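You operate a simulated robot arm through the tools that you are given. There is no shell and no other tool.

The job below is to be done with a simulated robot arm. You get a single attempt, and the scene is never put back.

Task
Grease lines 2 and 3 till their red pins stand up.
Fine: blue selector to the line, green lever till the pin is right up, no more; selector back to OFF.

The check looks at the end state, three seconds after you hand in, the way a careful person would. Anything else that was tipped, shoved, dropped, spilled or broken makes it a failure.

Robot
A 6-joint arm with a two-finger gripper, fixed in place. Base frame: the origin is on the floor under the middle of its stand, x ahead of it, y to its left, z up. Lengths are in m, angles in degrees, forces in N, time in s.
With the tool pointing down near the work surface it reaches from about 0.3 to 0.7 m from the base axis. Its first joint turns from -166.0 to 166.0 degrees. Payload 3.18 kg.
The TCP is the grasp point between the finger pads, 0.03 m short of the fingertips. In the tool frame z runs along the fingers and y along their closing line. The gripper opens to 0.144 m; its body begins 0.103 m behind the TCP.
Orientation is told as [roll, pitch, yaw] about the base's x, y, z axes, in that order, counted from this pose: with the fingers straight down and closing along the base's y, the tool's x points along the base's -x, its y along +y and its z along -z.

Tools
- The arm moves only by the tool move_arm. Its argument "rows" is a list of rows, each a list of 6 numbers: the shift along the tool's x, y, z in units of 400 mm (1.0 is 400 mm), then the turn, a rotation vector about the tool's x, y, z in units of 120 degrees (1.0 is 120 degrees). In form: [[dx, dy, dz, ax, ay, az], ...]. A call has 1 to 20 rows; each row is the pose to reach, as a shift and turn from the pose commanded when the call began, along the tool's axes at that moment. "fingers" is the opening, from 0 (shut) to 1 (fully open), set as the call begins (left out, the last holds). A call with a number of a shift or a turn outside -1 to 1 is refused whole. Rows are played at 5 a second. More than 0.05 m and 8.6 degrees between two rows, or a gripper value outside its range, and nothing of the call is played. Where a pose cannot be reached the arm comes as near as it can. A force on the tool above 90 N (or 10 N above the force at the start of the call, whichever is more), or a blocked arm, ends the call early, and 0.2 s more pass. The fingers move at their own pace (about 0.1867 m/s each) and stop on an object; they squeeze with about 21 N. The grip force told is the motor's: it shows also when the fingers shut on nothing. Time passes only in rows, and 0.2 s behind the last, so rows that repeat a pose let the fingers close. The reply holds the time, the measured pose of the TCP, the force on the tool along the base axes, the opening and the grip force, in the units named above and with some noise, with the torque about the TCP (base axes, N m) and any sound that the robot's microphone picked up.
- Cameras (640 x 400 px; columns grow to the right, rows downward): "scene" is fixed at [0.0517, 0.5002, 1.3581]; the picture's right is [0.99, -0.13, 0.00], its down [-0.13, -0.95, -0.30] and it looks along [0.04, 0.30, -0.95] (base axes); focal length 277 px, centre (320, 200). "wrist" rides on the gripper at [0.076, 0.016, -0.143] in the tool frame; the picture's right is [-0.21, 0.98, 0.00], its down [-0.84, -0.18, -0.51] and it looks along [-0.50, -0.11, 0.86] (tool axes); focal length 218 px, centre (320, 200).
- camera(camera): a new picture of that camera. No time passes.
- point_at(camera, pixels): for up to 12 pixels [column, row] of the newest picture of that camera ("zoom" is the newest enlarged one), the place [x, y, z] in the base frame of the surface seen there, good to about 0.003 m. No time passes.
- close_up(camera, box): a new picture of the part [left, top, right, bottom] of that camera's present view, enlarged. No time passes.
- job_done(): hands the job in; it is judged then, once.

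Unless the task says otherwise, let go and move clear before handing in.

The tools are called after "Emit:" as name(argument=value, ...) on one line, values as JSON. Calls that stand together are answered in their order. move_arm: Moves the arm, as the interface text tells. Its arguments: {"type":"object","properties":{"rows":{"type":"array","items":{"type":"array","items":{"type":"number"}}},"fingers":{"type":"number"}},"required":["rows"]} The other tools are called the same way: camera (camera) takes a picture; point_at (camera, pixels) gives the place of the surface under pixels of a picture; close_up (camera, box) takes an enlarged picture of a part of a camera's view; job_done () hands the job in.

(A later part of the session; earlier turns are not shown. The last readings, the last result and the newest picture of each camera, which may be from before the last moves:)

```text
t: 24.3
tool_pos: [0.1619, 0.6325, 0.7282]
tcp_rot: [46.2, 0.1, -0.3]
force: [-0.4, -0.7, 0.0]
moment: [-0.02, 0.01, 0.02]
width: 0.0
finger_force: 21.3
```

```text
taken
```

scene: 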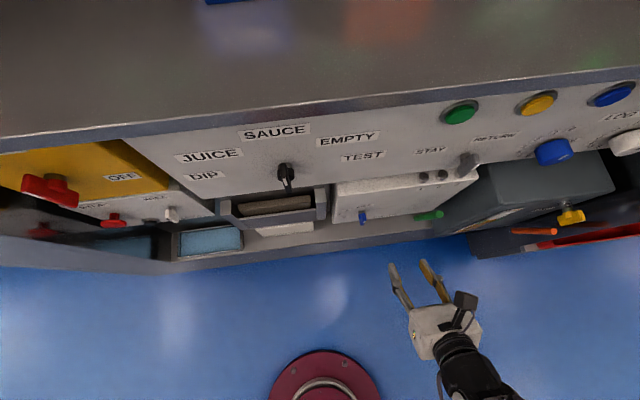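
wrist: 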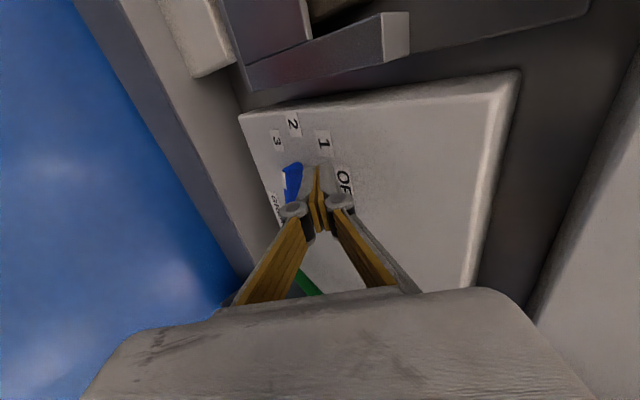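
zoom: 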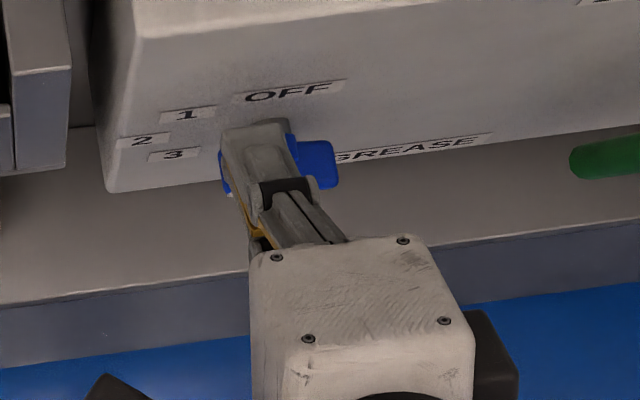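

The closed tips are above the bar's left half (zoom 250,150). I'll press straight down about 21 mm in small steps, which should bring the bar level.

Emit:
move_arm(rows=[[0, -0.0091, 0.0086, 0, 0, 0], [0, -0.0181, 0.0173, 0, 0, 0], [0, -0.0272, 0.0259, 0, 0, 0], [0, -0.0344, 0.0328, 0, 0, 0], [0, -0.038, 0.0362, 0, 0, 0]])

Emit:
close_up(camera="scene", box=[320, 190, 420, 260])

Emit:
close_up(camera="wrist", box=[230, 80, 390, 230])

```text
t: 25.5
tool_pos: [0.1608, 0.6339, 0.7064]
tcp_rot: [46.5, 0.0, -0.2]
force: [-1.6, -1.8, 4.2]
moment: [0.0, 0.02, 0.0]
width: 0.0
finger_force: 20.8
```

```text
5.71 times, centred on (370, 225) of scene
```

zoom: 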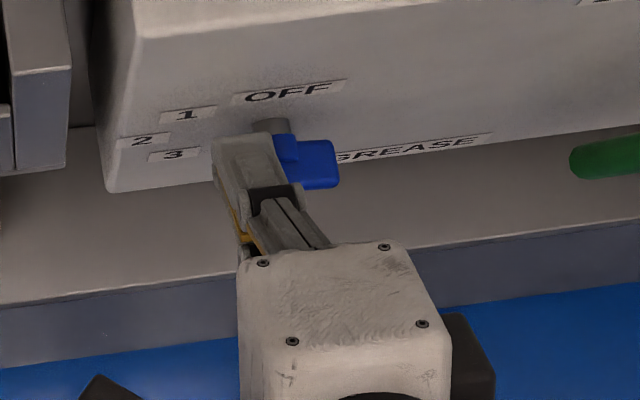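

```text
2.67 times, centred on (310, 155) of wrist
```

zoom: 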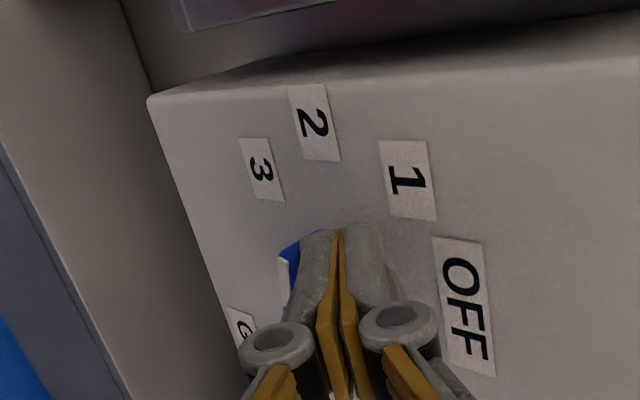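

Light contact now (about 4 N). I'll measure the visible right end of the bar to judge the angle.

Emit:
close_up(camera="scene", box=[345, 200, 395, 235])

Emit:
point_at(camera="zoom", pixels=[[330, 205], [300, 205], [350, 170], [350, 230], [290, 225], [345, 200], [320, 240]])

```text
11.43 times, centred on (370, 218) of scene
```

zoom: 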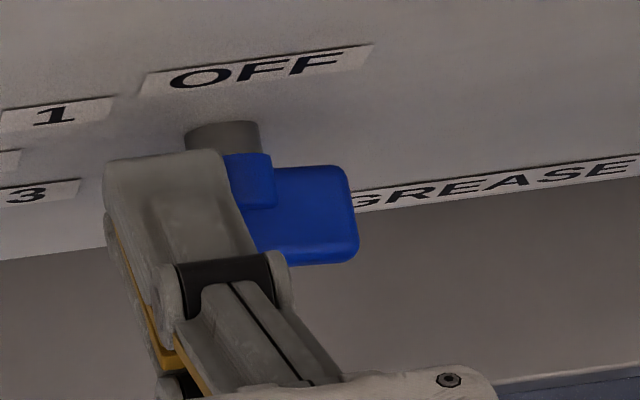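

```text
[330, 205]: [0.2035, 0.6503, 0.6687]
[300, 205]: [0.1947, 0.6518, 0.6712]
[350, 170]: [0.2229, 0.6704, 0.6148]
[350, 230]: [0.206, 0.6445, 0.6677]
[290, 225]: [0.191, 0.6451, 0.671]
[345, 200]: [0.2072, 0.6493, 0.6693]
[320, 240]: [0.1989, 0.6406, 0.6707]
```

The right end's top is at z≈0.669 against ~0.674 at the centre, so still about 10° short. I'll press down another 4 mm.

Emit:
move_arm(rows=[[0, -0.0036, 0.0035, 0, 0, 0], [0, -0.0072, 0.0069, 0, 0, 0]])

Emit:
close_up(camera="scene", box=[345, 200, 395, 235])

Emit:
point_at(camera="zoom", pixels=[[330, 205], [300, 205], [350, 230], [290, 225], [345, 200], [320, 240], [280, 240], [340, 240]])

```text
t: 26.1
tool_pos: [0.1619, 0.6361, 0.7021]
tcp_rot: [46.4, 0.0, -0.1]
force: [-2.8, 1.0, 5.1]
moment: [0.03, 0.08, -0.01]
width: 0.0
finger_force: 20.6
```

```text
11.43 times, centred on (370, 218) of scene
```

zoom: 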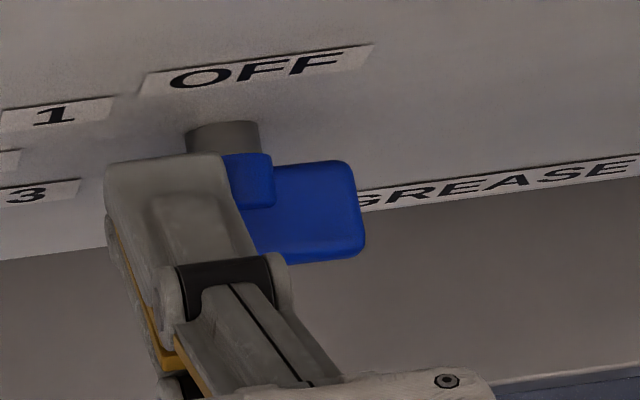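

```text
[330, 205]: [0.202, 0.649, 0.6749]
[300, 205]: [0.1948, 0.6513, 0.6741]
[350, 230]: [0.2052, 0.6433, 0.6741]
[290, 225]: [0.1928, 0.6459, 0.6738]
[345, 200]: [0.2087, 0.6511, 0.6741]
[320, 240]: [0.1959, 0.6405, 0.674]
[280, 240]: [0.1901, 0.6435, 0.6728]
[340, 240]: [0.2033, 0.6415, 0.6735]
```

The bar's top is now level (z≈0.674 throughout), aimed straight at "2". I'll lift off and back away, then look.

Emit:
move_arm(rows=[[0, 0.02, -0.026, 0, 0, 0], [0, 0.04, -0.052, 0, 0, 0], [0, 0.01, -0.12, 0, 0, 0], [0, -0.015, -0.19, 0, 0, 0], [0, -0.043, -0.256, 0, 0, 0]])

Emit:
close_up(camera="scene", box=[335, 200, 395, 240])

Emit:
point_at(camera="zoom", pixels=[[215, 195], [390, 190], [230, 225], [380, 220], [300, 220], [340, 200]])

Emit:
close_up(camera="wrist", box=[260, 40, 420, 200])

```text
t: 27.3
tool_pos: [0.1597, 0.5508, 0.7593]
tcp_rot: [46.3, 0.1, -0.2]
force: [-0.4, 0.3, -0.8]
moment: [0.03, 0.02, 0.0]
width: 0.0003
finger_force: 21.4
```

```text
10.00 times, centred on (365, 220) of scene
```

zoom: 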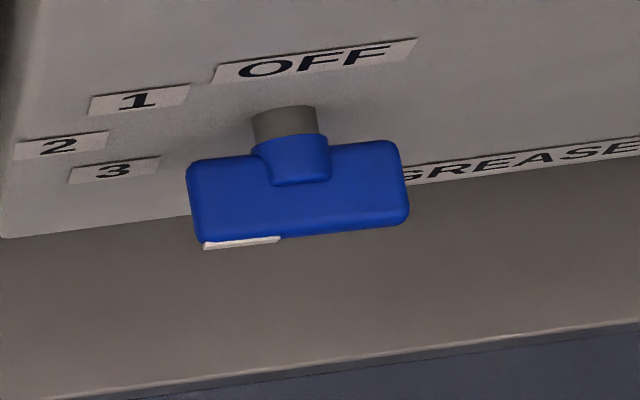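

```text
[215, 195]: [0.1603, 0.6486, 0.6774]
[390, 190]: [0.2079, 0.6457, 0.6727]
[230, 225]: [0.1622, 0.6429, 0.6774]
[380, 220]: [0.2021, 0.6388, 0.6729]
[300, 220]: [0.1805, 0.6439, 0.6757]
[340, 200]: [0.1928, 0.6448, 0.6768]
```

```text
2.50 times, centred on (340, 120) of wrist
```

zoom: 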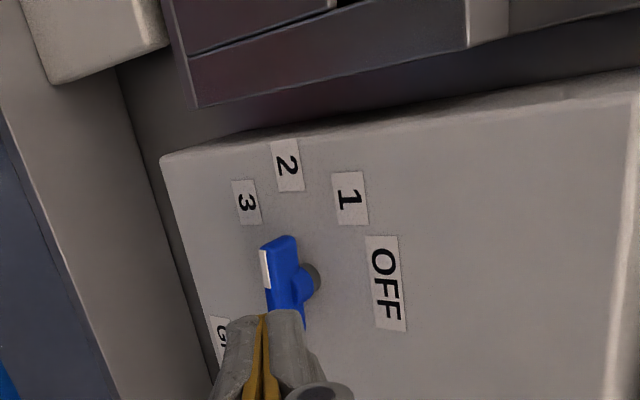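

With the finger away the bar's left end reads ~4 mm higher than the right (about 5° short of level). I'll go back and press about 3.5 mm lower than before to settle it at 90°.

Emit:
move_arm(rows=[[-0.005, 0.045, 0.1, 0, 0, 0], [-0.005, 0.089, 0.1985, 0, 0, 0], [-0.005, 0.07, 0.22, 0, 0, 0], [-0.005, 0.052, 0.24, 0, 0, 0], [-0.005, 0.042, 0.252, 0, 0, 0], [-0.005, 0.036, 0.259, 0, 0, 0]])

Emit:
close_up(camera="scene", box=[335, 200, 395, 240])

Emit:
point_at(camera="zoom", pixels=[[390, 190], [380, 220], [360, 200], [330, 200], [340, 220], [310, 215]])

```text
t: 28.7
tool_pos: [0.164, 0.6342, 0.7016]
tcp_rot: [46.3, 0.0, -0.3]
force: [-1.7, 0.2, 3.7]
moment: [0.09, 0.08, 0.04]
width: 0.0002
finger_force: 20.5
```

```text
10.00 times, centred on (365, 220) of scene
```

zoom: 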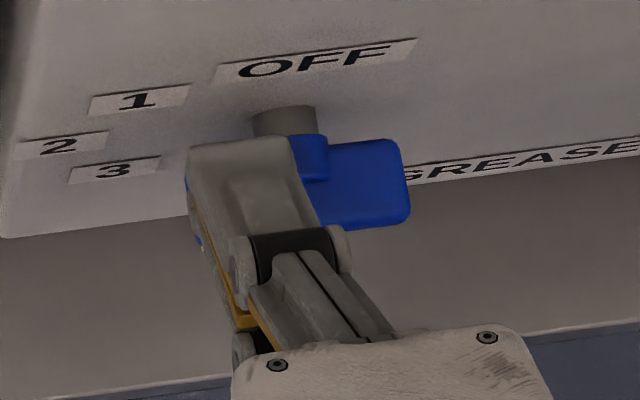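

```text
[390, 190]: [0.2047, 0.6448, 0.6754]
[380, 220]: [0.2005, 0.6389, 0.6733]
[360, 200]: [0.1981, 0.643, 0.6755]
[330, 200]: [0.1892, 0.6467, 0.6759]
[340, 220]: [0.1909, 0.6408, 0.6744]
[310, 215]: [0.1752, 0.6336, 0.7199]
```

Level-ish again; the tool stopped at z=0.7016. I'll press 4 mm further.

Emit:
move_arm(rows=[[0, -0.0036, 0.0035, 0, 0, 0], [0, -0.0072, 0.0069, 0, 0, 0], [0, -0.0072, 0.0069, 0, 0, 0]])

Emit:
close_up(camera="scene", box=[335, 200, 395, 240])

Emit:
point_at(camera="zoom", pixels=[[390, 190], [380, 215], [360, 200], [335, 200], [345, 215]])

```text
t: 29.5
tool_pos: [0.1633, 0.6353, 0.6988]
tcp_rot: [46.6, -0.1, -0.2]
force: [-11.6, -27.0, 47.0]
moment: [-0.03, -0.33, -0.14]
width: 0.0
finger_force: 20.7
```

```text
10.00 times, centred on (365, 220) of scene
```

zoom: 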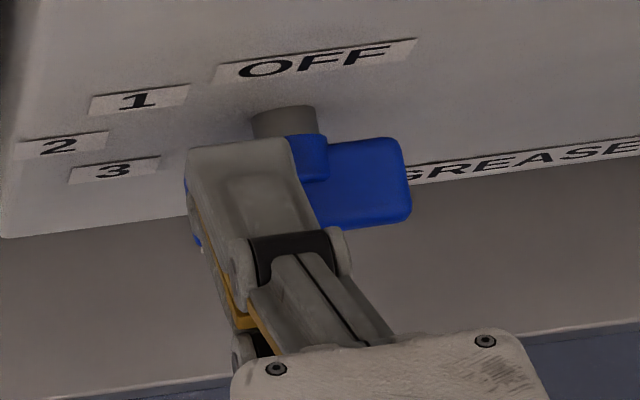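

```text
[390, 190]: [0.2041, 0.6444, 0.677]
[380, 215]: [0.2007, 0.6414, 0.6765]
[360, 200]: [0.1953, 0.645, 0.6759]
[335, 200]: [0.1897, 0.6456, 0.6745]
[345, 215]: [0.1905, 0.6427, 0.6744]
```

Now 47 N upward reaction — the finger has reached the hub and the bar reads slightly past level. I'll lift off, back away and measure.

Emit:
move_arm(rows=[[0, 0.02, -0.026, 0, 0, 0], [0, 0.045, -0.055, 0, 0, 0], [0, 0.015, -0.12, 0, 0, 0], [0, -0.01, -0.19, 0, 0, 0], [0, -0.038, -0.256, 0, 0, 0]])

Emit:
close_up(camera="scene", box=[335, 200, 395, 240])

Emit:
point_at(camera="zoom", pixels=[[215, 195], [390, 190], [230, 225], [380, 220], [300, 220], [340, 200], [210, 210], [395, 205]])

Emit:
camera(camera="wrist")

```text
t: 30.7
tool_pos: [0.1635, 0.5498, 0.7556]
tcp_rot: [46.2, 0.0, -0.3]
force: [-0.4, 0.8, 0.1]
moment: [0.03, 0.01, 0.0]
width: 0.0
finger_force: 21.1
```

```text
10.00 times, centred on (365, 220) of scene
```

zoom: 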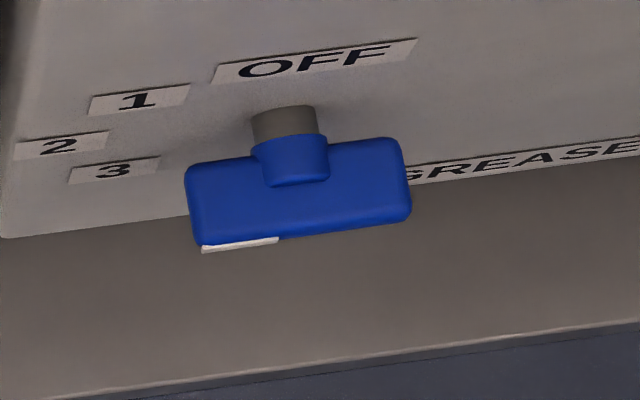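

```text
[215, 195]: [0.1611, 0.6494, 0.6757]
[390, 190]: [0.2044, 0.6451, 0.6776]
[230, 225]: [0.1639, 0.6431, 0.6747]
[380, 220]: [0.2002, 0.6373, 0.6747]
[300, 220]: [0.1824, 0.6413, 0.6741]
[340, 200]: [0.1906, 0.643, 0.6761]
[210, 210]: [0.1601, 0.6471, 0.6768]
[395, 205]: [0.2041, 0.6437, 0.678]
```

```text
taken
```

wrist: 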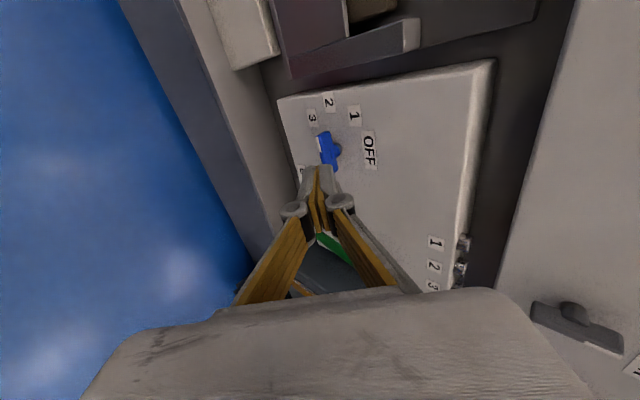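

The bar now reads level within 1–2°, pointing at "2". Next I'll respin the tool +90° (fingers closing along x) and open them, ready for the lever.

Emit:
move_arm(rows=[[0, 0, 0, 0, 0, 0.0625], [0, 0, 0, 0, 0, 0.125], [0, 0, 0, 0, 0, 0.1875], [0, 0, 0, 0, 0, 0.25], [0, 0, 0, 0, 0, 0.3125], [0, 0, 0, 0, 0, 0.375], [0, 0, 0, 0, 0, 0.4375], [0, 0, 0, 0, 0, 0.5], [0, 0, 0, 0, 0, 0.5625], [0, 0, 0, 0, 0, 0.625], [0, 0, 0, 0, 0, 0.6875], [0, 0, 0, 0, 0, 0.75]], fingers=0.3)

```text
t: 33.3
tool_pos: [0.1634, 0.5502, 0.7546]
tcp_rot: [-0.2, 46.4, -90.5]
force: [-0.7, -0.5, 0.1]
moment: [-0.01, 0.01, -0.01]
width: 0.0433
finger_force: 0.1
```

Spun and open. I'll translate to a stand-off 7 cm up the tool axis from the lever's upper part.

Emit:
move_arm(rows=[[0.018, 0.089, -0.002, 0, 0, 0], [0.036, 0.178, -0.004, 0, 0, 0], [0.053, 0.268, -0.006, 0, 0, 0], [0.071, 0.357, -0.008, 0, 0, 0], [0.089, 0.4465, -0.0095, 0, 0, 0]])

Emit:
camera(camera="wrist")

Emit:
close_up(camera="scene", box=[370, 140, 530, 250])

```text
t: 34.5
tool_pos: [0.3434, 0.5704, 0.7828]
tcp_rot: [-0.1, 46.2, -90.2]
force: [-0.4, 0.3, 0.1]
moment: [0.0, 0.01, 0.05]
width: 0.0433
finger_force: 0.0
```

```text
taken
```

wrist: 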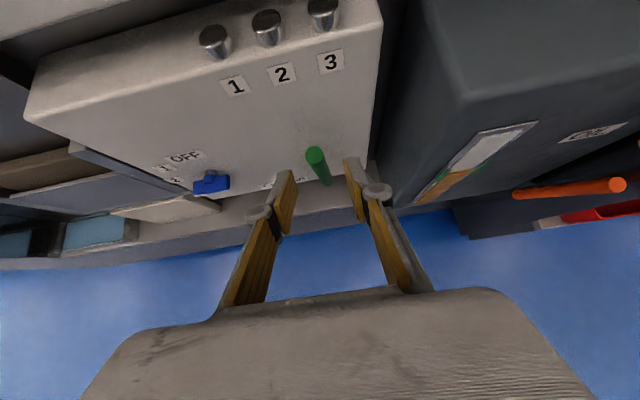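

```text
3.64 times, centred on (450, 195) of scene
```

zoom: 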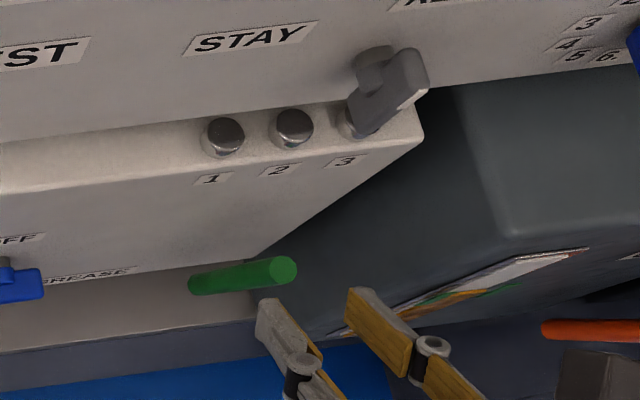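

From here the wrist view shows all three pin caps at (215,42), (268,28), (323,15), none red, and the lever top (317,157) between the open fingers. I'll record a baseline close-up of the pins and slide in onto the lever.

Emit:
close_up(camera="wrist", box=[180, 0, 380, 110])

Emit:
move_arm(rows=[[0, -0.001, 0.045, 0, 0, 0], [0, -0.002, 0.09, 0, 0, 0], [0, -0.003, 0.135, 0, 0, 0], [0, -0.0035, 0.175, 0, 0, 0]])

Emit:
camera(camera="wrist")

Emit:
close_up(camera="scene", box=[390, 170, 480, 240])

```text
3.20 times, centred on (280, 55) of wrist
```

zoom: 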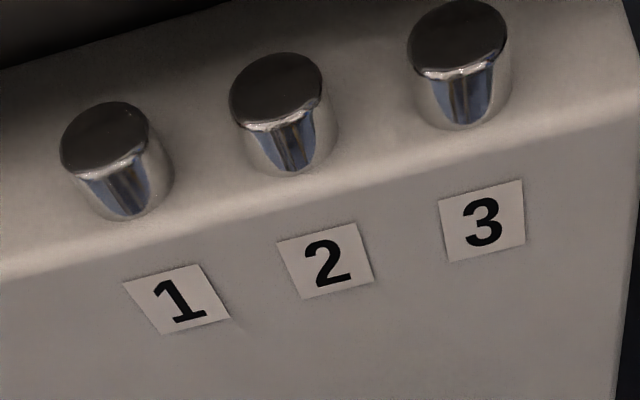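

```text
t: 35.5
tool_pos: [0.3392, 0.6188, 0.7339]
tcp_rot: [-0.2, 46.3, -90.3]
force: [0.4, -0.4, 0.0]
moment: [0.01, 0.03, -0.01]
width: 0.0436
finger_force: 0.1
```

```text
taken
```

wrist: 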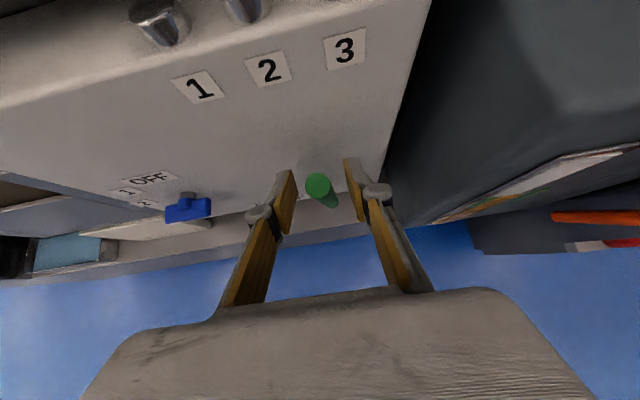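

```text
5.71 times, centred on (435, 205) of scene
```

zoom: 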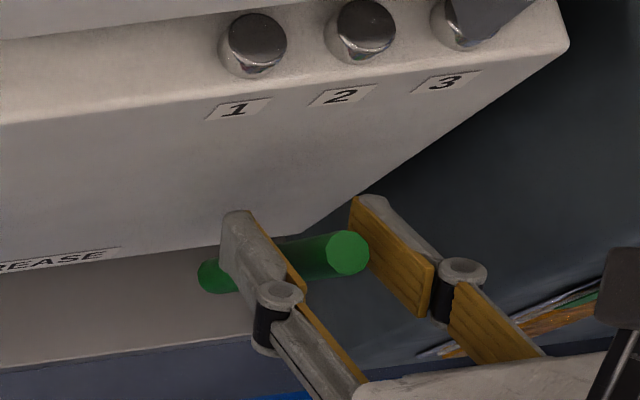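

The lever (320,185) is between the pads, with TCP x=0.339 and lever x≈0.342. I'll shift 2 mm to centre and close gently on it.

Emit:
move_arm(rows=[[0, 0.005, 0, 0, 0, 0], [0, 0.005, 0, 0, 0, 0], [0, 0.005, 0, 0, 0, 0]], fingers=0.0)

```text
t: 36.3
tool_pos: [0.3386, 0.6192, 0.7335]
tcp_rot: [-0.2, 46.3, -90.1]
force: [-13.5, 1.3, -0.1]
moment: [-0.02, 0.32, 0.12]
width: 0.0169
finger_force: 45.0
```

Gripped: the lever is 17 mm thick. There is 13 N sideways, so I'll shift 2.5 mm toward −x, then pull outward 10 mm to feel how the lever moves.

Emit:
move_arm(rows=[[0, -0.006, 0, 0, 0, 0], [-0.0104, -0.006, -0.0073, 0, 0, 0], [-0.0208, -0.006, -0.0146, 0, 0, 0], [-0.0208, -0.006, -0.0146, 0, 0, 0]])

Emit:
camera(camera="wrist")

Emit:
close_up(camera="scene", box=[390, 150, 480, 230])

```text
t: 37.3
tool_pos: [0.3402, 0.6096, 0.7332]
tcp_rot: [-0.1, 46.4, -90.3]
force: [-1.2, 18.4, -12.9]
moment: [1.57, 0.03, 0.0]
width: 0.0171
finger_force: 45.0
```

```text
taken
```

wrist: 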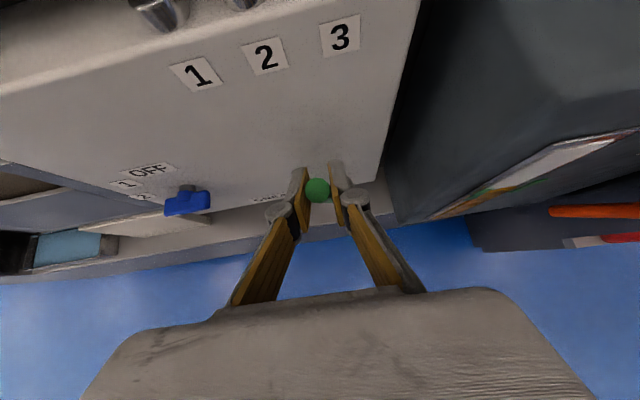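

```text
5.00 times, centred on (435, 190) of scene
```

zoom: 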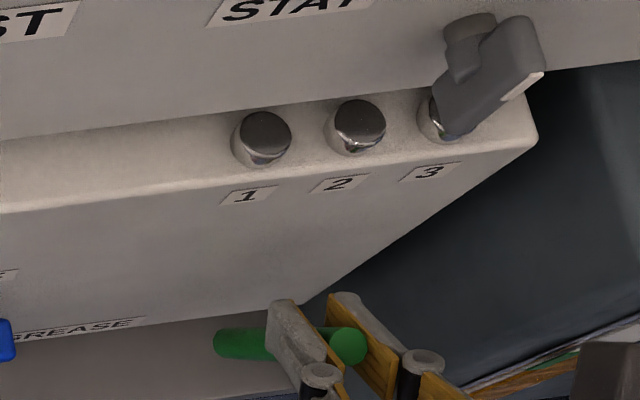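

The lever follows outward, hinged at its foot, resisting about 20 N; no red showing yet on pin 2. I'll continue along its arc to about 34° and check the pins.

Emit:
move_arm(rows=[[-0.0314, 0, -0.0112, 0, 0, 0], [-0.061, 0, -0.0227, 0, 0, 0], [-0.0916, 0, -0.0312, 0, 0, 0]])

Emit:
close_up(camera="scene", box=[390, 150, 480, 230])

```text
t: 38.1
tool_pos: [0.3411, 0.5781, 0.7156]
tcp_rot: [0.0, 46.6, -90.2]
force: [-1.8, 11.7, 14.4]
moment: [1.67, 0.03, 0.03]
width: 0.0174
finger_force: 44.8
```

```text
5.00 times, centred on (435, 190) of scene
```

zoom: 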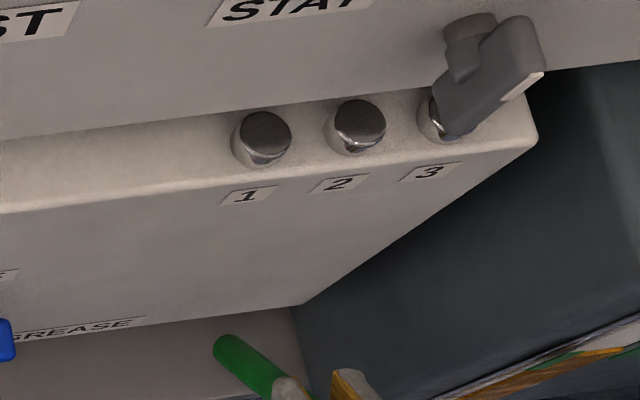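

Lever at about 32°, no pin change yet. I'll continue the arc to about 64°, easing the tool tilt slightly to stay within reach.

Emit:
move_arm(rows=[[-0.0365, 0, -0.0099, 0, -0.01, 0], [-0.0786, 0, -0.0118, 0, -0.02, 0], [-0.1206, 0, -0.0079, 0, -0.035, 0], [-0.1619, 0, 0.002, 0, -0.05, 0]])

Emit:
close_up(camera="scene", box=[390, 150, 480, 230])

Emit:
camera(camera="wrist")

```text
t: 39.1
tool_pos: [0.3411, 0.5246, 0.6624]
tcp_rot: [-0.7, 39.4, -91.1]
force: [-0.4, -1.5, -1.6]
moment: [0.33, 0.05, 0.02]
width: 0.0
finger_force: 29.5
```

```text
5.00 times, centred on (435, 190) of scene
```

zoom: 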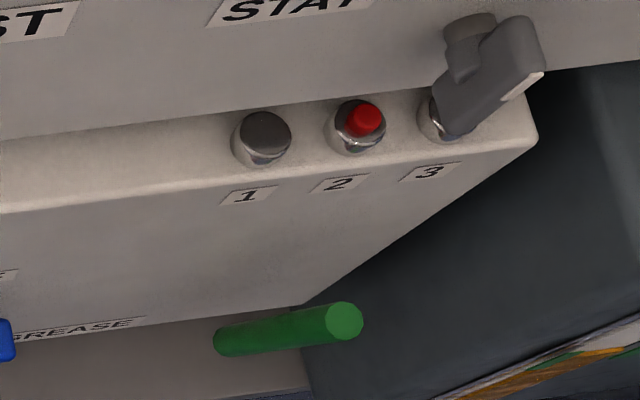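

```text
taken
```

wrist: 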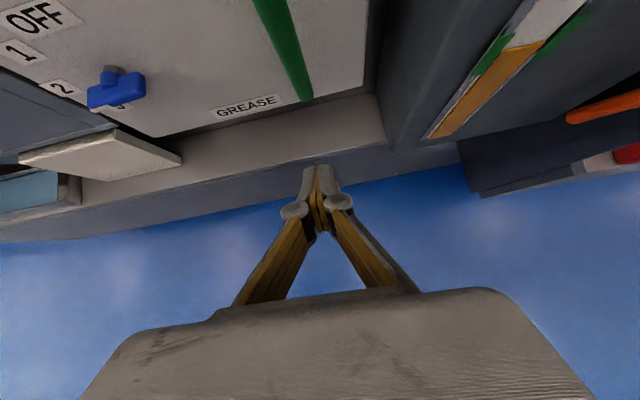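

The grip slipped off near the end of the stroke, the lever sprang back up, and a red pin now shows on line 2 (zoom 365,118). I'll return to the viewing pose to judge how far it stands.

Emit:
move_arm(rows=[[0.045, 0.002, -0.055, 0, 0.01, 0], [0.09, 0.004, -0.11, 0, 0.02, 0], [0.135, 0.005, -0.14, 0, 0.035, 0], [0.23, 0.006, -0.17, 0, 0.055, 0]], fingers=0.3)

Emit:
camera(camera="wrist")

Emit:
close_up(camera="scene", box=[410, 155, 470, 195])

```text
t: 40.1
tool_pos: [0.3445, 0.5574, 0.7804]
tcp_rot: [-0.1, 46.9, -90.4]
force: [-0.3, -1.0, 0.2]
moment: [0.0, 0.0, 0.03]
width: 0.0433
finger_force: 0.1
```

```text
taken
```

wrist: 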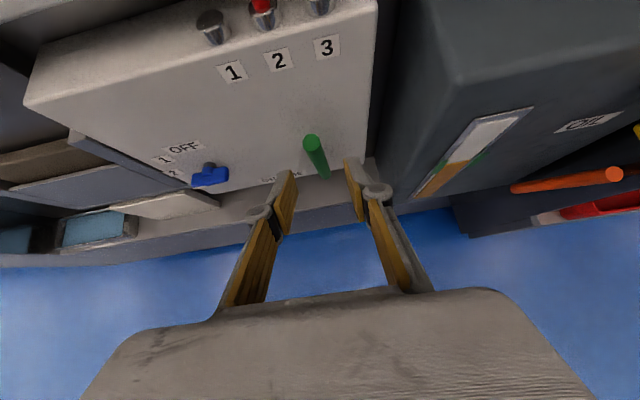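

```text
10.00 times, centred on (440, 175) of scene
```

zoom: 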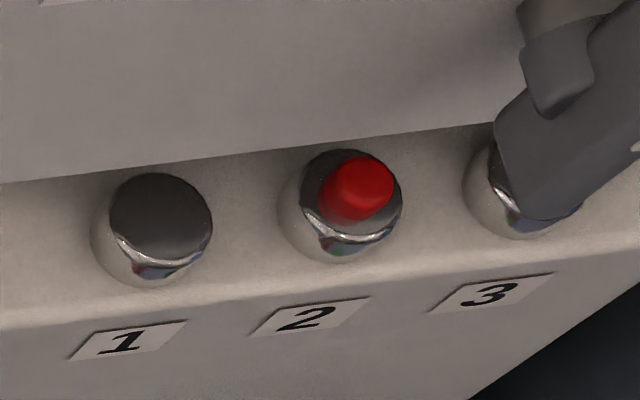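

The red pin of line 2 stands out of its cap. I'll measure its height against the cap and look at it from the wrist.

Emit:
point_at(camera="zoom", pixels=[[365, 178], [375, 175], [340, 215], [330, 230], [155, 215], [390, 215], [325, 170], [350, 165]])

Emit:
close_up(camera="wrist", box=[180, 0, 360, 90])

Emit:
point_at(camera="wrist", pixels=[[262, 5], [262, 2], [262, 10], [255, 14], [268, 14], [212, 20]])

```text
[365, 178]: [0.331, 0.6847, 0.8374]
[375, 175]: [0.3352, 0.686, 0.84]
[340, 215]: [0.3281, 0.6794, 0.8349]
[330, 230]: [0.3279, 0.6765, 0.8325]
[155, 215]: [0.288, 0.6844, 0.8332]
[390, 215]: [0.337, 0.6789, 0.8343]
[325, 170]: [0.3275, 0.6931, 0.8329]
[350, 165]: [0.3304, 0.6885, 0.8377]
```

```text
3.56 times, centred on (270, 45) of wrist
```

zoom: 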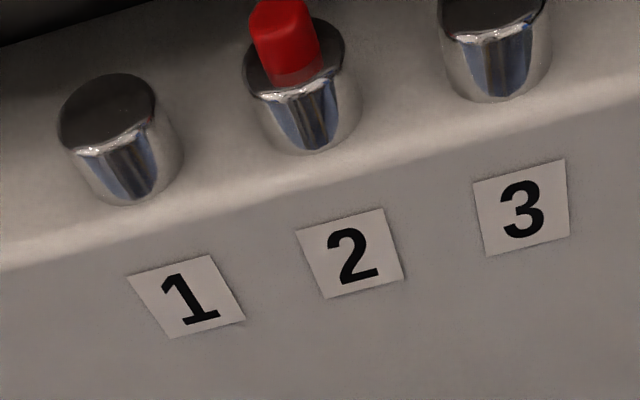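

```text
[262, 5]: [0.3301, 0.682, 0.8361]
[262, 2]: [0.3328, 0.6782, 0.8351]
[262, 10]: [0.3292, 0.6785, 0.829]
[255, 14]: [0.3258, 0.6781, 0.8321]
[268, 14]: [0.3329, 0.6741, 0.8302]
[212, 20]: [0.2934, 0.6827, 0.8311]
```

Pin 2 stands about 6 mm above its cap after that stroke. I'll raise the gripper 6 cm for a clearer view of the pins to judge whether it's right up.

Emit:
move_arm(rows=[[0.037, 0, -0.034, 0, 0, 0], [0.073, 0, -0.068, 0, 0, 0], [0.11, 0, -0.102, 0, 0, 0]])

Emit:
close_up(camera="wrist", box=[200, 20, 360, 130])

```text
t: 40.9
tool_pos: [0.3437, 0.5586, 0.8401]
tcp_rot: [-0.1, 46.9, -90.3]
force: [0.4, -0.6, -1.6]
moment: [-0.01, 0.01, -0.01]
width: 0.0431
finger_force: 0.1
```

```text
3.64 times, centred on (280, 75) of wrist
```

zoom: 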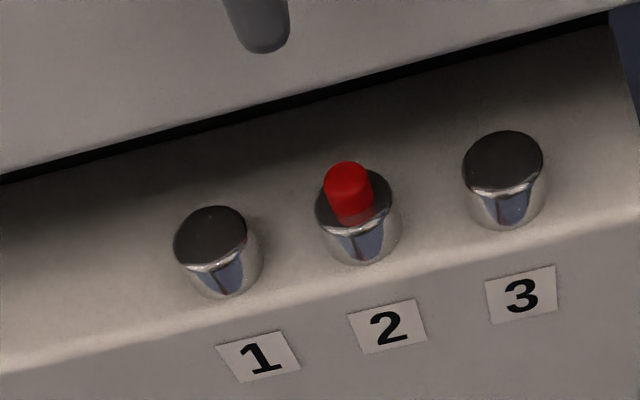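

Pin 2 clearly stands partway, about half its own width high, so it likely needs another stroke; I'll make it slowly and watch. I'll grip the lever again, a bit lower on the rod, at (0.340,0.626,0.715).

Emit:
move_arm(rows=[[-0.056, -0.004, 0.08, 0, 0, 0], [-0.1128, -0.009, 0.1615, 0, 0, 0], [-0.1128, -0.009, 0.22, 0, 0, 0], [-0.1128, -0.009, 0.28, 0, 0, 0], [-0.1128, -0.009, 0.3365, 0, 0, 0]])

Emit:
move_arm(rows=[[0, 0, 0, 0, 0, 0], [0, 0, 0, 0, 0, 0], [0, 0, 0, 0, 0, 0]], fingers=0.0)

Emit:
close_up(camera="scene", box=[390, 150, 480, 230])

```text
t: 42.1
tool_pos: [0.3422, 0.627, 0.7146]
tcp_rot: [-0.1, 47.0, -90.3]
force: [0.9, -0.4, 0.2]
moment: [-0.02, 0.0, -0.01]
width: 0.0433
finger_force: 0.0
```

```text
t: 42.9
tool_pos: [0.3398, 0.6285, 0.7128]
tcp_rot: [-0.2, 46.9, -90.2]
force: [-3.3, 5.5, -6.0]
moment: [0.31, 0.09, 0.01]
width: 0.0167
finger_force: 44.9
```

```text
5.00 times, centred on (435, 190) of scene
```

zoom: 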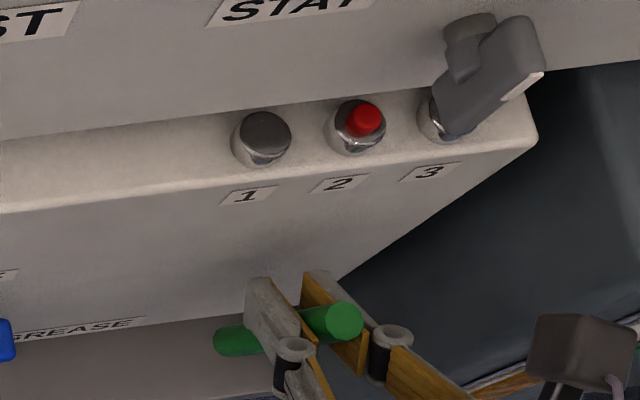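

Gripped lower on the lever with small forces. I'll pull along its arc to about 30° and look.

Emit:
move_arm(rows=[[-0.0193, 0, -0.0141, 0, 0, 0], [-0.0419, 0, -0.0269, 0, 0, 0], [-0.0616, 0, -0.0358, 0, 0, 0], [-0.0819, 0, -0.0429, 0, 0, 0]])

Emit:
close_up(camera="scene", box=[390, 150, 480, 230])

```text
t: 43.9
tool_pos: [0.3414, 0.5963, 0.7032]
tcp_rot: [0.0, 47.2, -90.2]
force: [-8.1, 23.5, 3.1]
moment: [1.89, 0.18, 0.06]
width: 0.0174
finger_force: 45.2
```

```text
5.00 times, centred on (435, 190) of scene
```

zoom: 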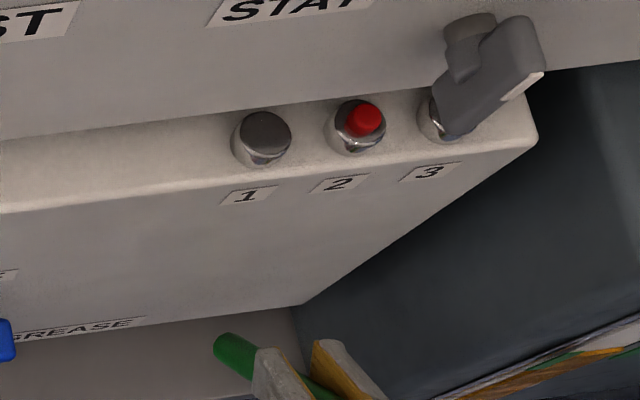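

No change in pin 2 at ~28°. I'll go on to about 40°.

Emit:
move_arm(rows=[[-0.026, 0, -0.0053, 0, 0, 0], [-0.0515, 0, -0.01, 0, 0, 0], [-0.0515, 0, -0.01, 0, 0, 0]])

Emit:
close_up(camera="scene", box=[390, 150, 480, 240])

```text
t: 44.7
tool_pos: [0.3404, 0.5754, 0.6909]
tcp_rot: [-0.1, 47.2, -90.3]
force: [-2.6, 19.8, 11.9]
moment: [1.7, 0.04, 0.01]
width: 0.0171
finger_force: 44.9
```

```text
4.44 times, centred on (435, 195) of scene
```

zoom: 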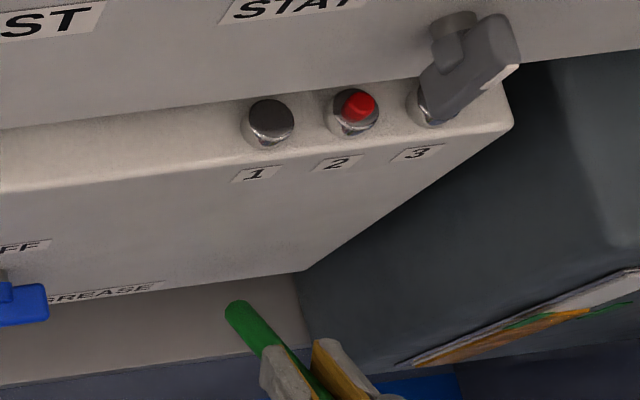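

Still no visible change at ~43°. I'll continue to about 54° in two small steps.

Emit:
move_arm(rows=[[-0.0278, 0, 0.0056, 0, 0, 0], [-0.0537, 0, 0.0075, 0, 0, 0], [-0.0537, 0, 0.0075, 0, 0, 0]])

Emit:
close_up(camera="scene", box=[390, 150, 480, 240])

```text
t: 45.5
tool_pos: [0.3404, 0.5662, 0.677]
tcp_rot: [0.1, 47.8, -89.8]
force: [-12.4, 25.1, 33.8]
moment: [0.65, 0.33, 0.16]
width: 0.0173
finger_force: 45.0
```

```text
4.44 times, centred on (435, 195) of scene
```

zoom: 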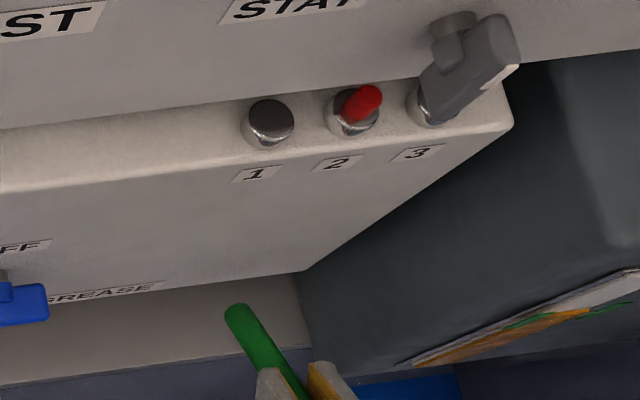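

Pin 2 rose markedly (zoom 365,100): each full pull past ~45–50° gives one step. I'll bring the lever back up along its arc under grip, then inspect the pin.

Emit:
move_arm(rows=[[0.022, 0, -0.0007, 0, 0, 0], [0.0562, 0, 0.0027, 0, 0, 0], [0.0898, 0, 0.0111, 0, 0, 0], [0.1295, 0, 0.0277, 0, 0, 0], [0.1519, 0, 0.0409, 0, 0, 0], [0.1691, 0, 0.0536, 0, 0, 0]])

Emit:
close_up(camera="scene", box=[410, 155, 470, 195])

Emit:
point_at(camera="zoom", pixels=[[380, 150], [385, 145], [360, 190], [340, 225], [155, 215], [370, 160]])

```text
t: 46.9
tool_pos: [0.3403, 0.6214, 0.7057]
tcp_rot: [-0.2, 46.7, -90.5]
force: [-6.7, -25.0, 5.0]
moment: [-0.85, 0.17, 0.12]
width: 0.0175
finger_force: 44.5
```

```text
10.00 times, centred on (440, 175) of scene
```

zoom: 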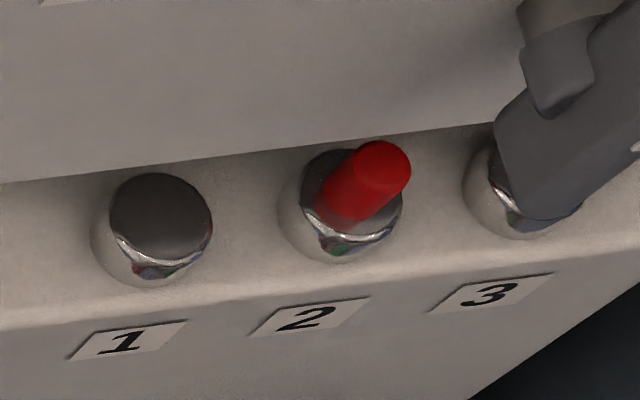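

```text
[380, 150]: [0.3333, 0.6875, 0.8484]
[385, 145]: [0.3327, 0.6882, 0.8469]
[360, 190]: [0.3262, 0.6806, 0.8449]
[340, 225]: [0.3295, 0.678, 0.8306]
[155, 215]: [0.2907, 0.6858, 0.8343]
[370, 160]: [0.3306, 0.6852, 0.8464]
```

Pin 2 now stands about 15 mm above its cap (top at z≈0.848). I'll release the lever and back off to see the pin from the wrist camera for signs of its full height.

Emit:
move_arm(rows=[[0, 0, 0, 0, 0, 0], [0, 0, 0, 0, 0, 0], [0, 0, -0.05, 0, 0, 0], [0, 0, -0.1, 0, 0, 0], [0, 0, -0.16, 0, 0, 0]], fingers=0.3)

Emit:
move_arm(rows=[[0.055, 0, -0.051, 0, 0, 0], [0.11, 0, -0.102, 0, 0, 0], [0.165, 0, -0.153, 0, 0, 0], [0.2, 0, -0.186, 0, 0, 0]])

Emit:
camera(camera="wrist")

Emit:
close_up(camera="wrist", box=[200, 0, 360, 110])

```text
t: 48.1
tool_pos: [0.3401, 0.5788, 0.7504]
tcp_rot: [-0.1, 46.9, -90.3]
force: [0.2, -0.4, -0.8]
moment: [-0.01, -0.02, 0.02]
width: 0.0431
finger_force: 0.1
```

```text
t: 49.1
tool_pos: [0.3413, 0.5764, 0.8609]
tcp_rot: [-0.1, 46.9, -90.4]
force: [0.5, -0.1, 0.2]
moment: [-0.02, 0.02, -0.02]
width: 0.0432
finger_force: 0.1
```

```text
taken
```

wrist: 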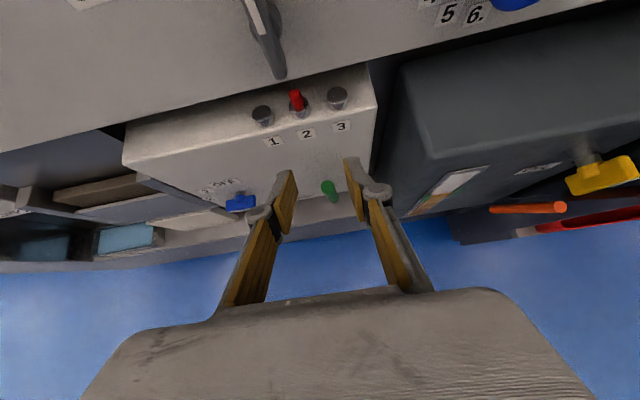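

```text
3.64 times, centred on (280, 55) of wrist
```

zoom: 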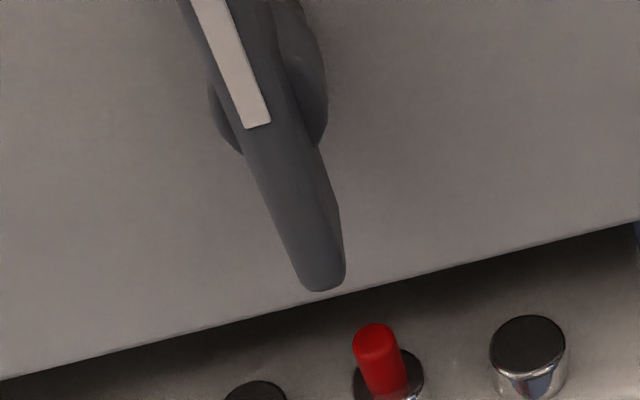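

I'll zoom in tightly on pin 2 from here.

Emit:
close_up(camera="wrist", box=[270, 75, 330, 125])

Emit:
point_at(camera="zoom", pixels=[[275, 140], [290, 200], [305, 260], [270, 240], [350, 230], [275, 130]])

Emit:
close_up(camera="scene", box=[425, 160, 455, 190])

```text
8.00 times, centred on (300, 100) of wrist
```

zoom: 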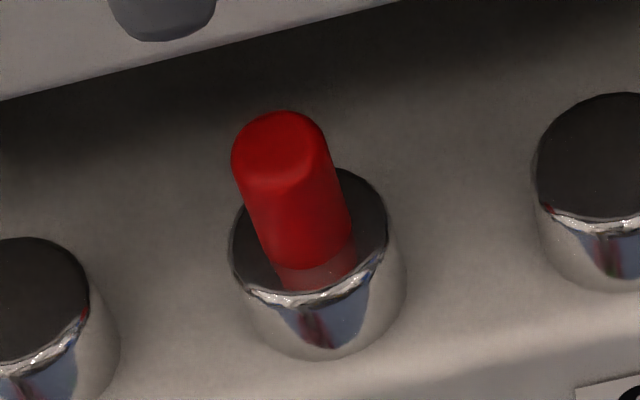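

```text
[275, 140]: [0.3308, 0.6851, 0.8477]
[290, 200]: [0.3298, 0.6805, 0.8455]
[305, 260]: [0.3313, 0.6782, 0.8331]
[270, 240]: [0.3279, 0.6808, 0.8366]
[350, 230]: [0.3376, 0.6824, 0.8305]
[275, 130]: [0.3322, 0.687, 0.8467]
```

```text
13.33 times, centred on (440, 175) of scene
```

zoom: 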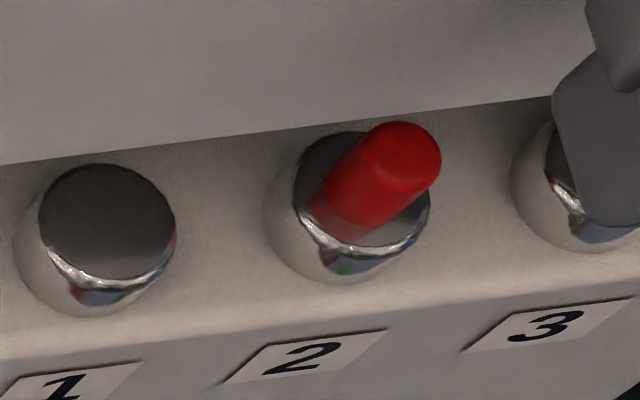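

No end-mark is visible on the pin, so I'll do line 3 next and compare step heights before deciding about pin 2. First: closed fingers to above the selector's left end to push it from 2 to 3.

Emit:
move_arm(rows=[[-0.035, -0.093, 0.0216, 0, 0, 0], [-0.07, -0.186, 0.0433, 0, 0, 0], [-0.105, -0.279, 0.065, 0, 0, 0], [-0.14, -0.373, 0.0866, 0, 0, 0], [-0.1757, -0.4657, 0.1082, 0, 0, 0], [-0.162, -0.4657, 0.178, 0, 0, 0], [-0.148, -0.4657, 0.247, 0, 0, 0], [-0.1348, -0.4657, 0.3165, 0, 0, 0]], fingers=0.0)

Emit:
camera(camera="wrist")

Emit:
close_up(camera="scene", box=[320, 190, 420, 260])

```text
t: 50.9
tool_pos: [0.1559, 0.6337, 0.7355]
tcp_rot: [-0.2, 46.9, -90.2]
force: [0.2, 0.2, -0.8]
moment: [0.02, -0.01, -0.02]
width: 0.0
finger_force: 20.8
```

```text
taken
```

wrist: 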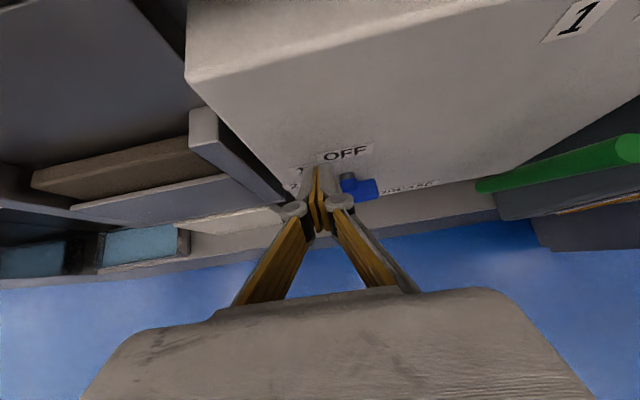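

```text
5.71 times, centred on (370, 225) of scene
```

zoom: 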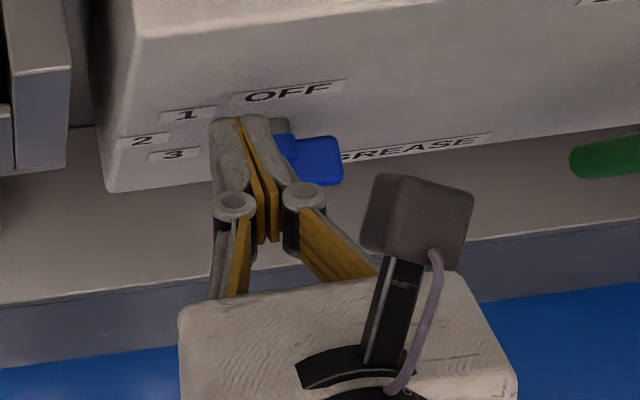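

The closed tips are above the bar's left end. I'll shift 3 mm further left and press down about 43 mm in small steps, rotating the bar toward "3".

Emit:
move_arm(rows=[[-0.026, -0.0075, 0.023, 0, 0, 0], [-0.051, -0.0075, 0.044, 0, 0, 0], [-0.0587, -0.0075, 0.0507, 0, 0, 0], [-0.0662, -0.0075, 0.0572, 0, 0, 0], [-0.0738, -0.0075, 0.0638, 0, 0, 0], [-0.0823, -0.0075, 0.0711, 0, 0, 0]])

Emit:
close_up(camera="scene", box=[335, 200, 395, 240])

Emit:
point_at(camera="zoom", pixels=[[390, 180], [380, 200], [360, 190], [345, 195], [340, 215]])

Emit:
close_up(camera="wrist", box=[250, 110, 430, 230])

```text
t: 52.3
tool_pos: [0.1517, 0.6328, 0.6915]
tcp_rot: [-0.1, 47.1, -90.3]
force: [-1.1, 3.4, 4.1]
moment: [0.11, 0.01, 0.07]
width: 0.0001
finger_force: 21.3
```

```text
10.00 times, centred on (365, 220) of scene
```

zoom: 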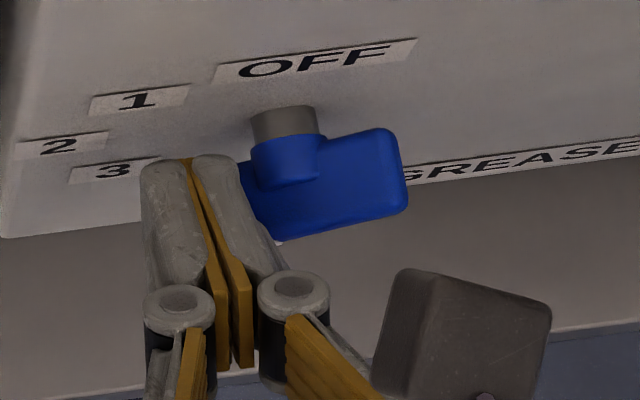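

```text
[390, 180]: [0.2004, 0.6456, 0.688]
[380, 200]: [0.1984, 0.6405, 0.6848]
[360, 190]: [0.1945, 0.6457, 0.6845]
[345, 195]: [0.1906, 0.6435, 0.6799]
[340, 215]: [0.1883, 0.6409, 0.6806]
```

```text
3.33 times, centred on (340, 170) of wrist
```

zoom: 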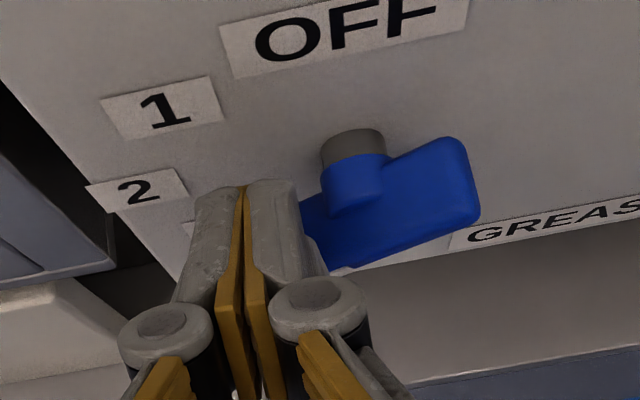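

The bar is at roughly 120–125°. I'll press another 5 mm.

Emit:
move_arm(rows=[[-0.0046, 0, 0.0043, 0, 0, 0], [-0.0091, 0, 0.0085, 0, 0, 0], [-0.0091, 0, 0.0085, 0, 0, 0]])

Emit:
close_up(camera="scene", box=[335, 200, 395, 240])

Emit:
point_at(camera="zoom", pixels=[[385, 160], [385, 180], [365, 180], [345, 185], [340, 205], [325, 200]])

```text
t: 53.1
tool_pos: [0.151, 0.6325, 0.6843]
tcp_rot: [-0.1, 46.8, -90.2]
force: [-1.1, -2.1, 2.1]
moment: [0.02, 0.01, 0.01]
width: 0.0
finger_force: 21.1
```

```text
10.00 times, centred on (365, 220) of scene
```

zoom: 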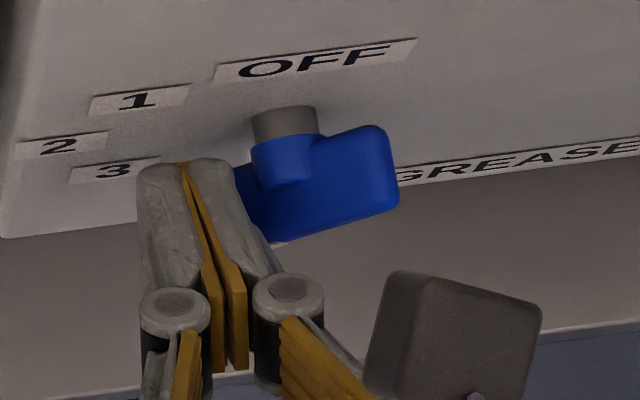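

```text
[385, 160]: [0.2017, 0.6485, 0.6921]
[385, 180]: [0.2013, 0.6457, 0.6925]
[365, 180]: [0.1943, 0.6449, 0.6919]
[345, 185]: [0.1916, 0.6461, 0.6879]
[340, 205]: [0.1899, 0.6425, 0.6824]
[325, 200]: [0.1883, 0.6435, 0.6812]
```

The bar measures about 131°. I'll lift off and step back to check it freely.

Emit:
move_arm(rows=[[0.036, 0, -0.034, 0, 0, 0], [0.073, 0, -0.0683, 0, 0, 0], [0.05, 0, -0.14, 0, 0, 0], [0.025, 0, -0.21, 0, 0, 0], [-0.003, 0, -0.281, 0, 0, 0]])

Emit:
close_up(camera="scene", box=[335, 200, 395, 240])

Emit:
point_at(camera="zoom", pixels=[[385, 160], [385, 180], [340, 205], [280, 215], [235, 210], [225, 230], [290, 230], [215, 215]])

Emit:
camera(camera="wrist")

Emit:
close_up(camera="wrist", box=[270, 60, 410, 160])

```text
t: 54.3
tool_pos: [0.1502, 0.5488, 0.7624]
tcp_rot: [-0.2, 46.9, -90.3]
force: [-0.6, -0.7, -0.2]
moment: [-0.01, 0.03, -0.04]
width: 0.0
finger_force: 20.6
```

```text
10.00 times, centred on (365, 220) of scene
```

zoom: 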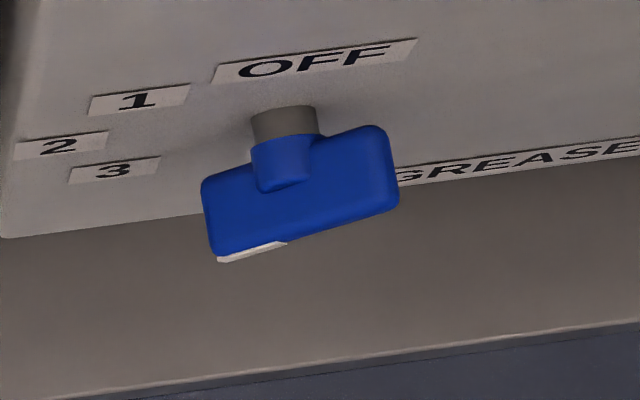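

```text
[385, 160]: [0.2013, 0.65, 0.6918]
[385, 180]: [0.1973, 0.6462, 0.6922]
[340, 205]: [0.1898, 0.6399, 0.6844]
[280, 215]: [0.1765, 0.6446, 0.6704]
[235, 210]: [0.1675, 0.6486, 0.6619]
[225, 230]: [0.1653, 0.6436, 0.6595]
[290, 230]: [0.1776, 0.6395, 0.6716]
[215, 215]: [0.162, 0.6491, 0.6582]
```

```text
taken
```

wrist: 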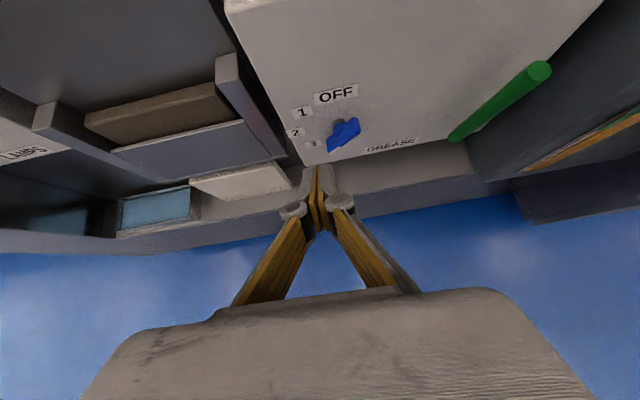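

```text
4.00 times, centred on (340, 110) of wrist
```

zoom: 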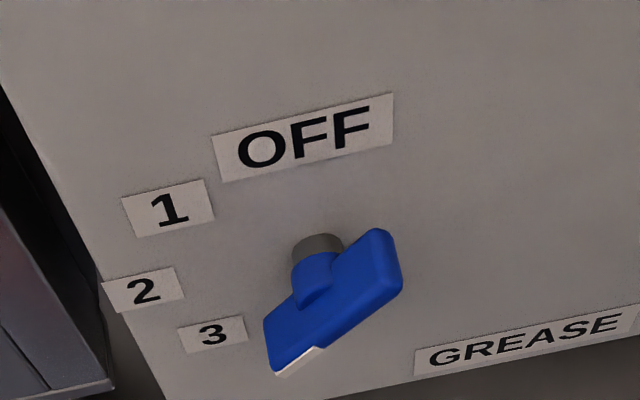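

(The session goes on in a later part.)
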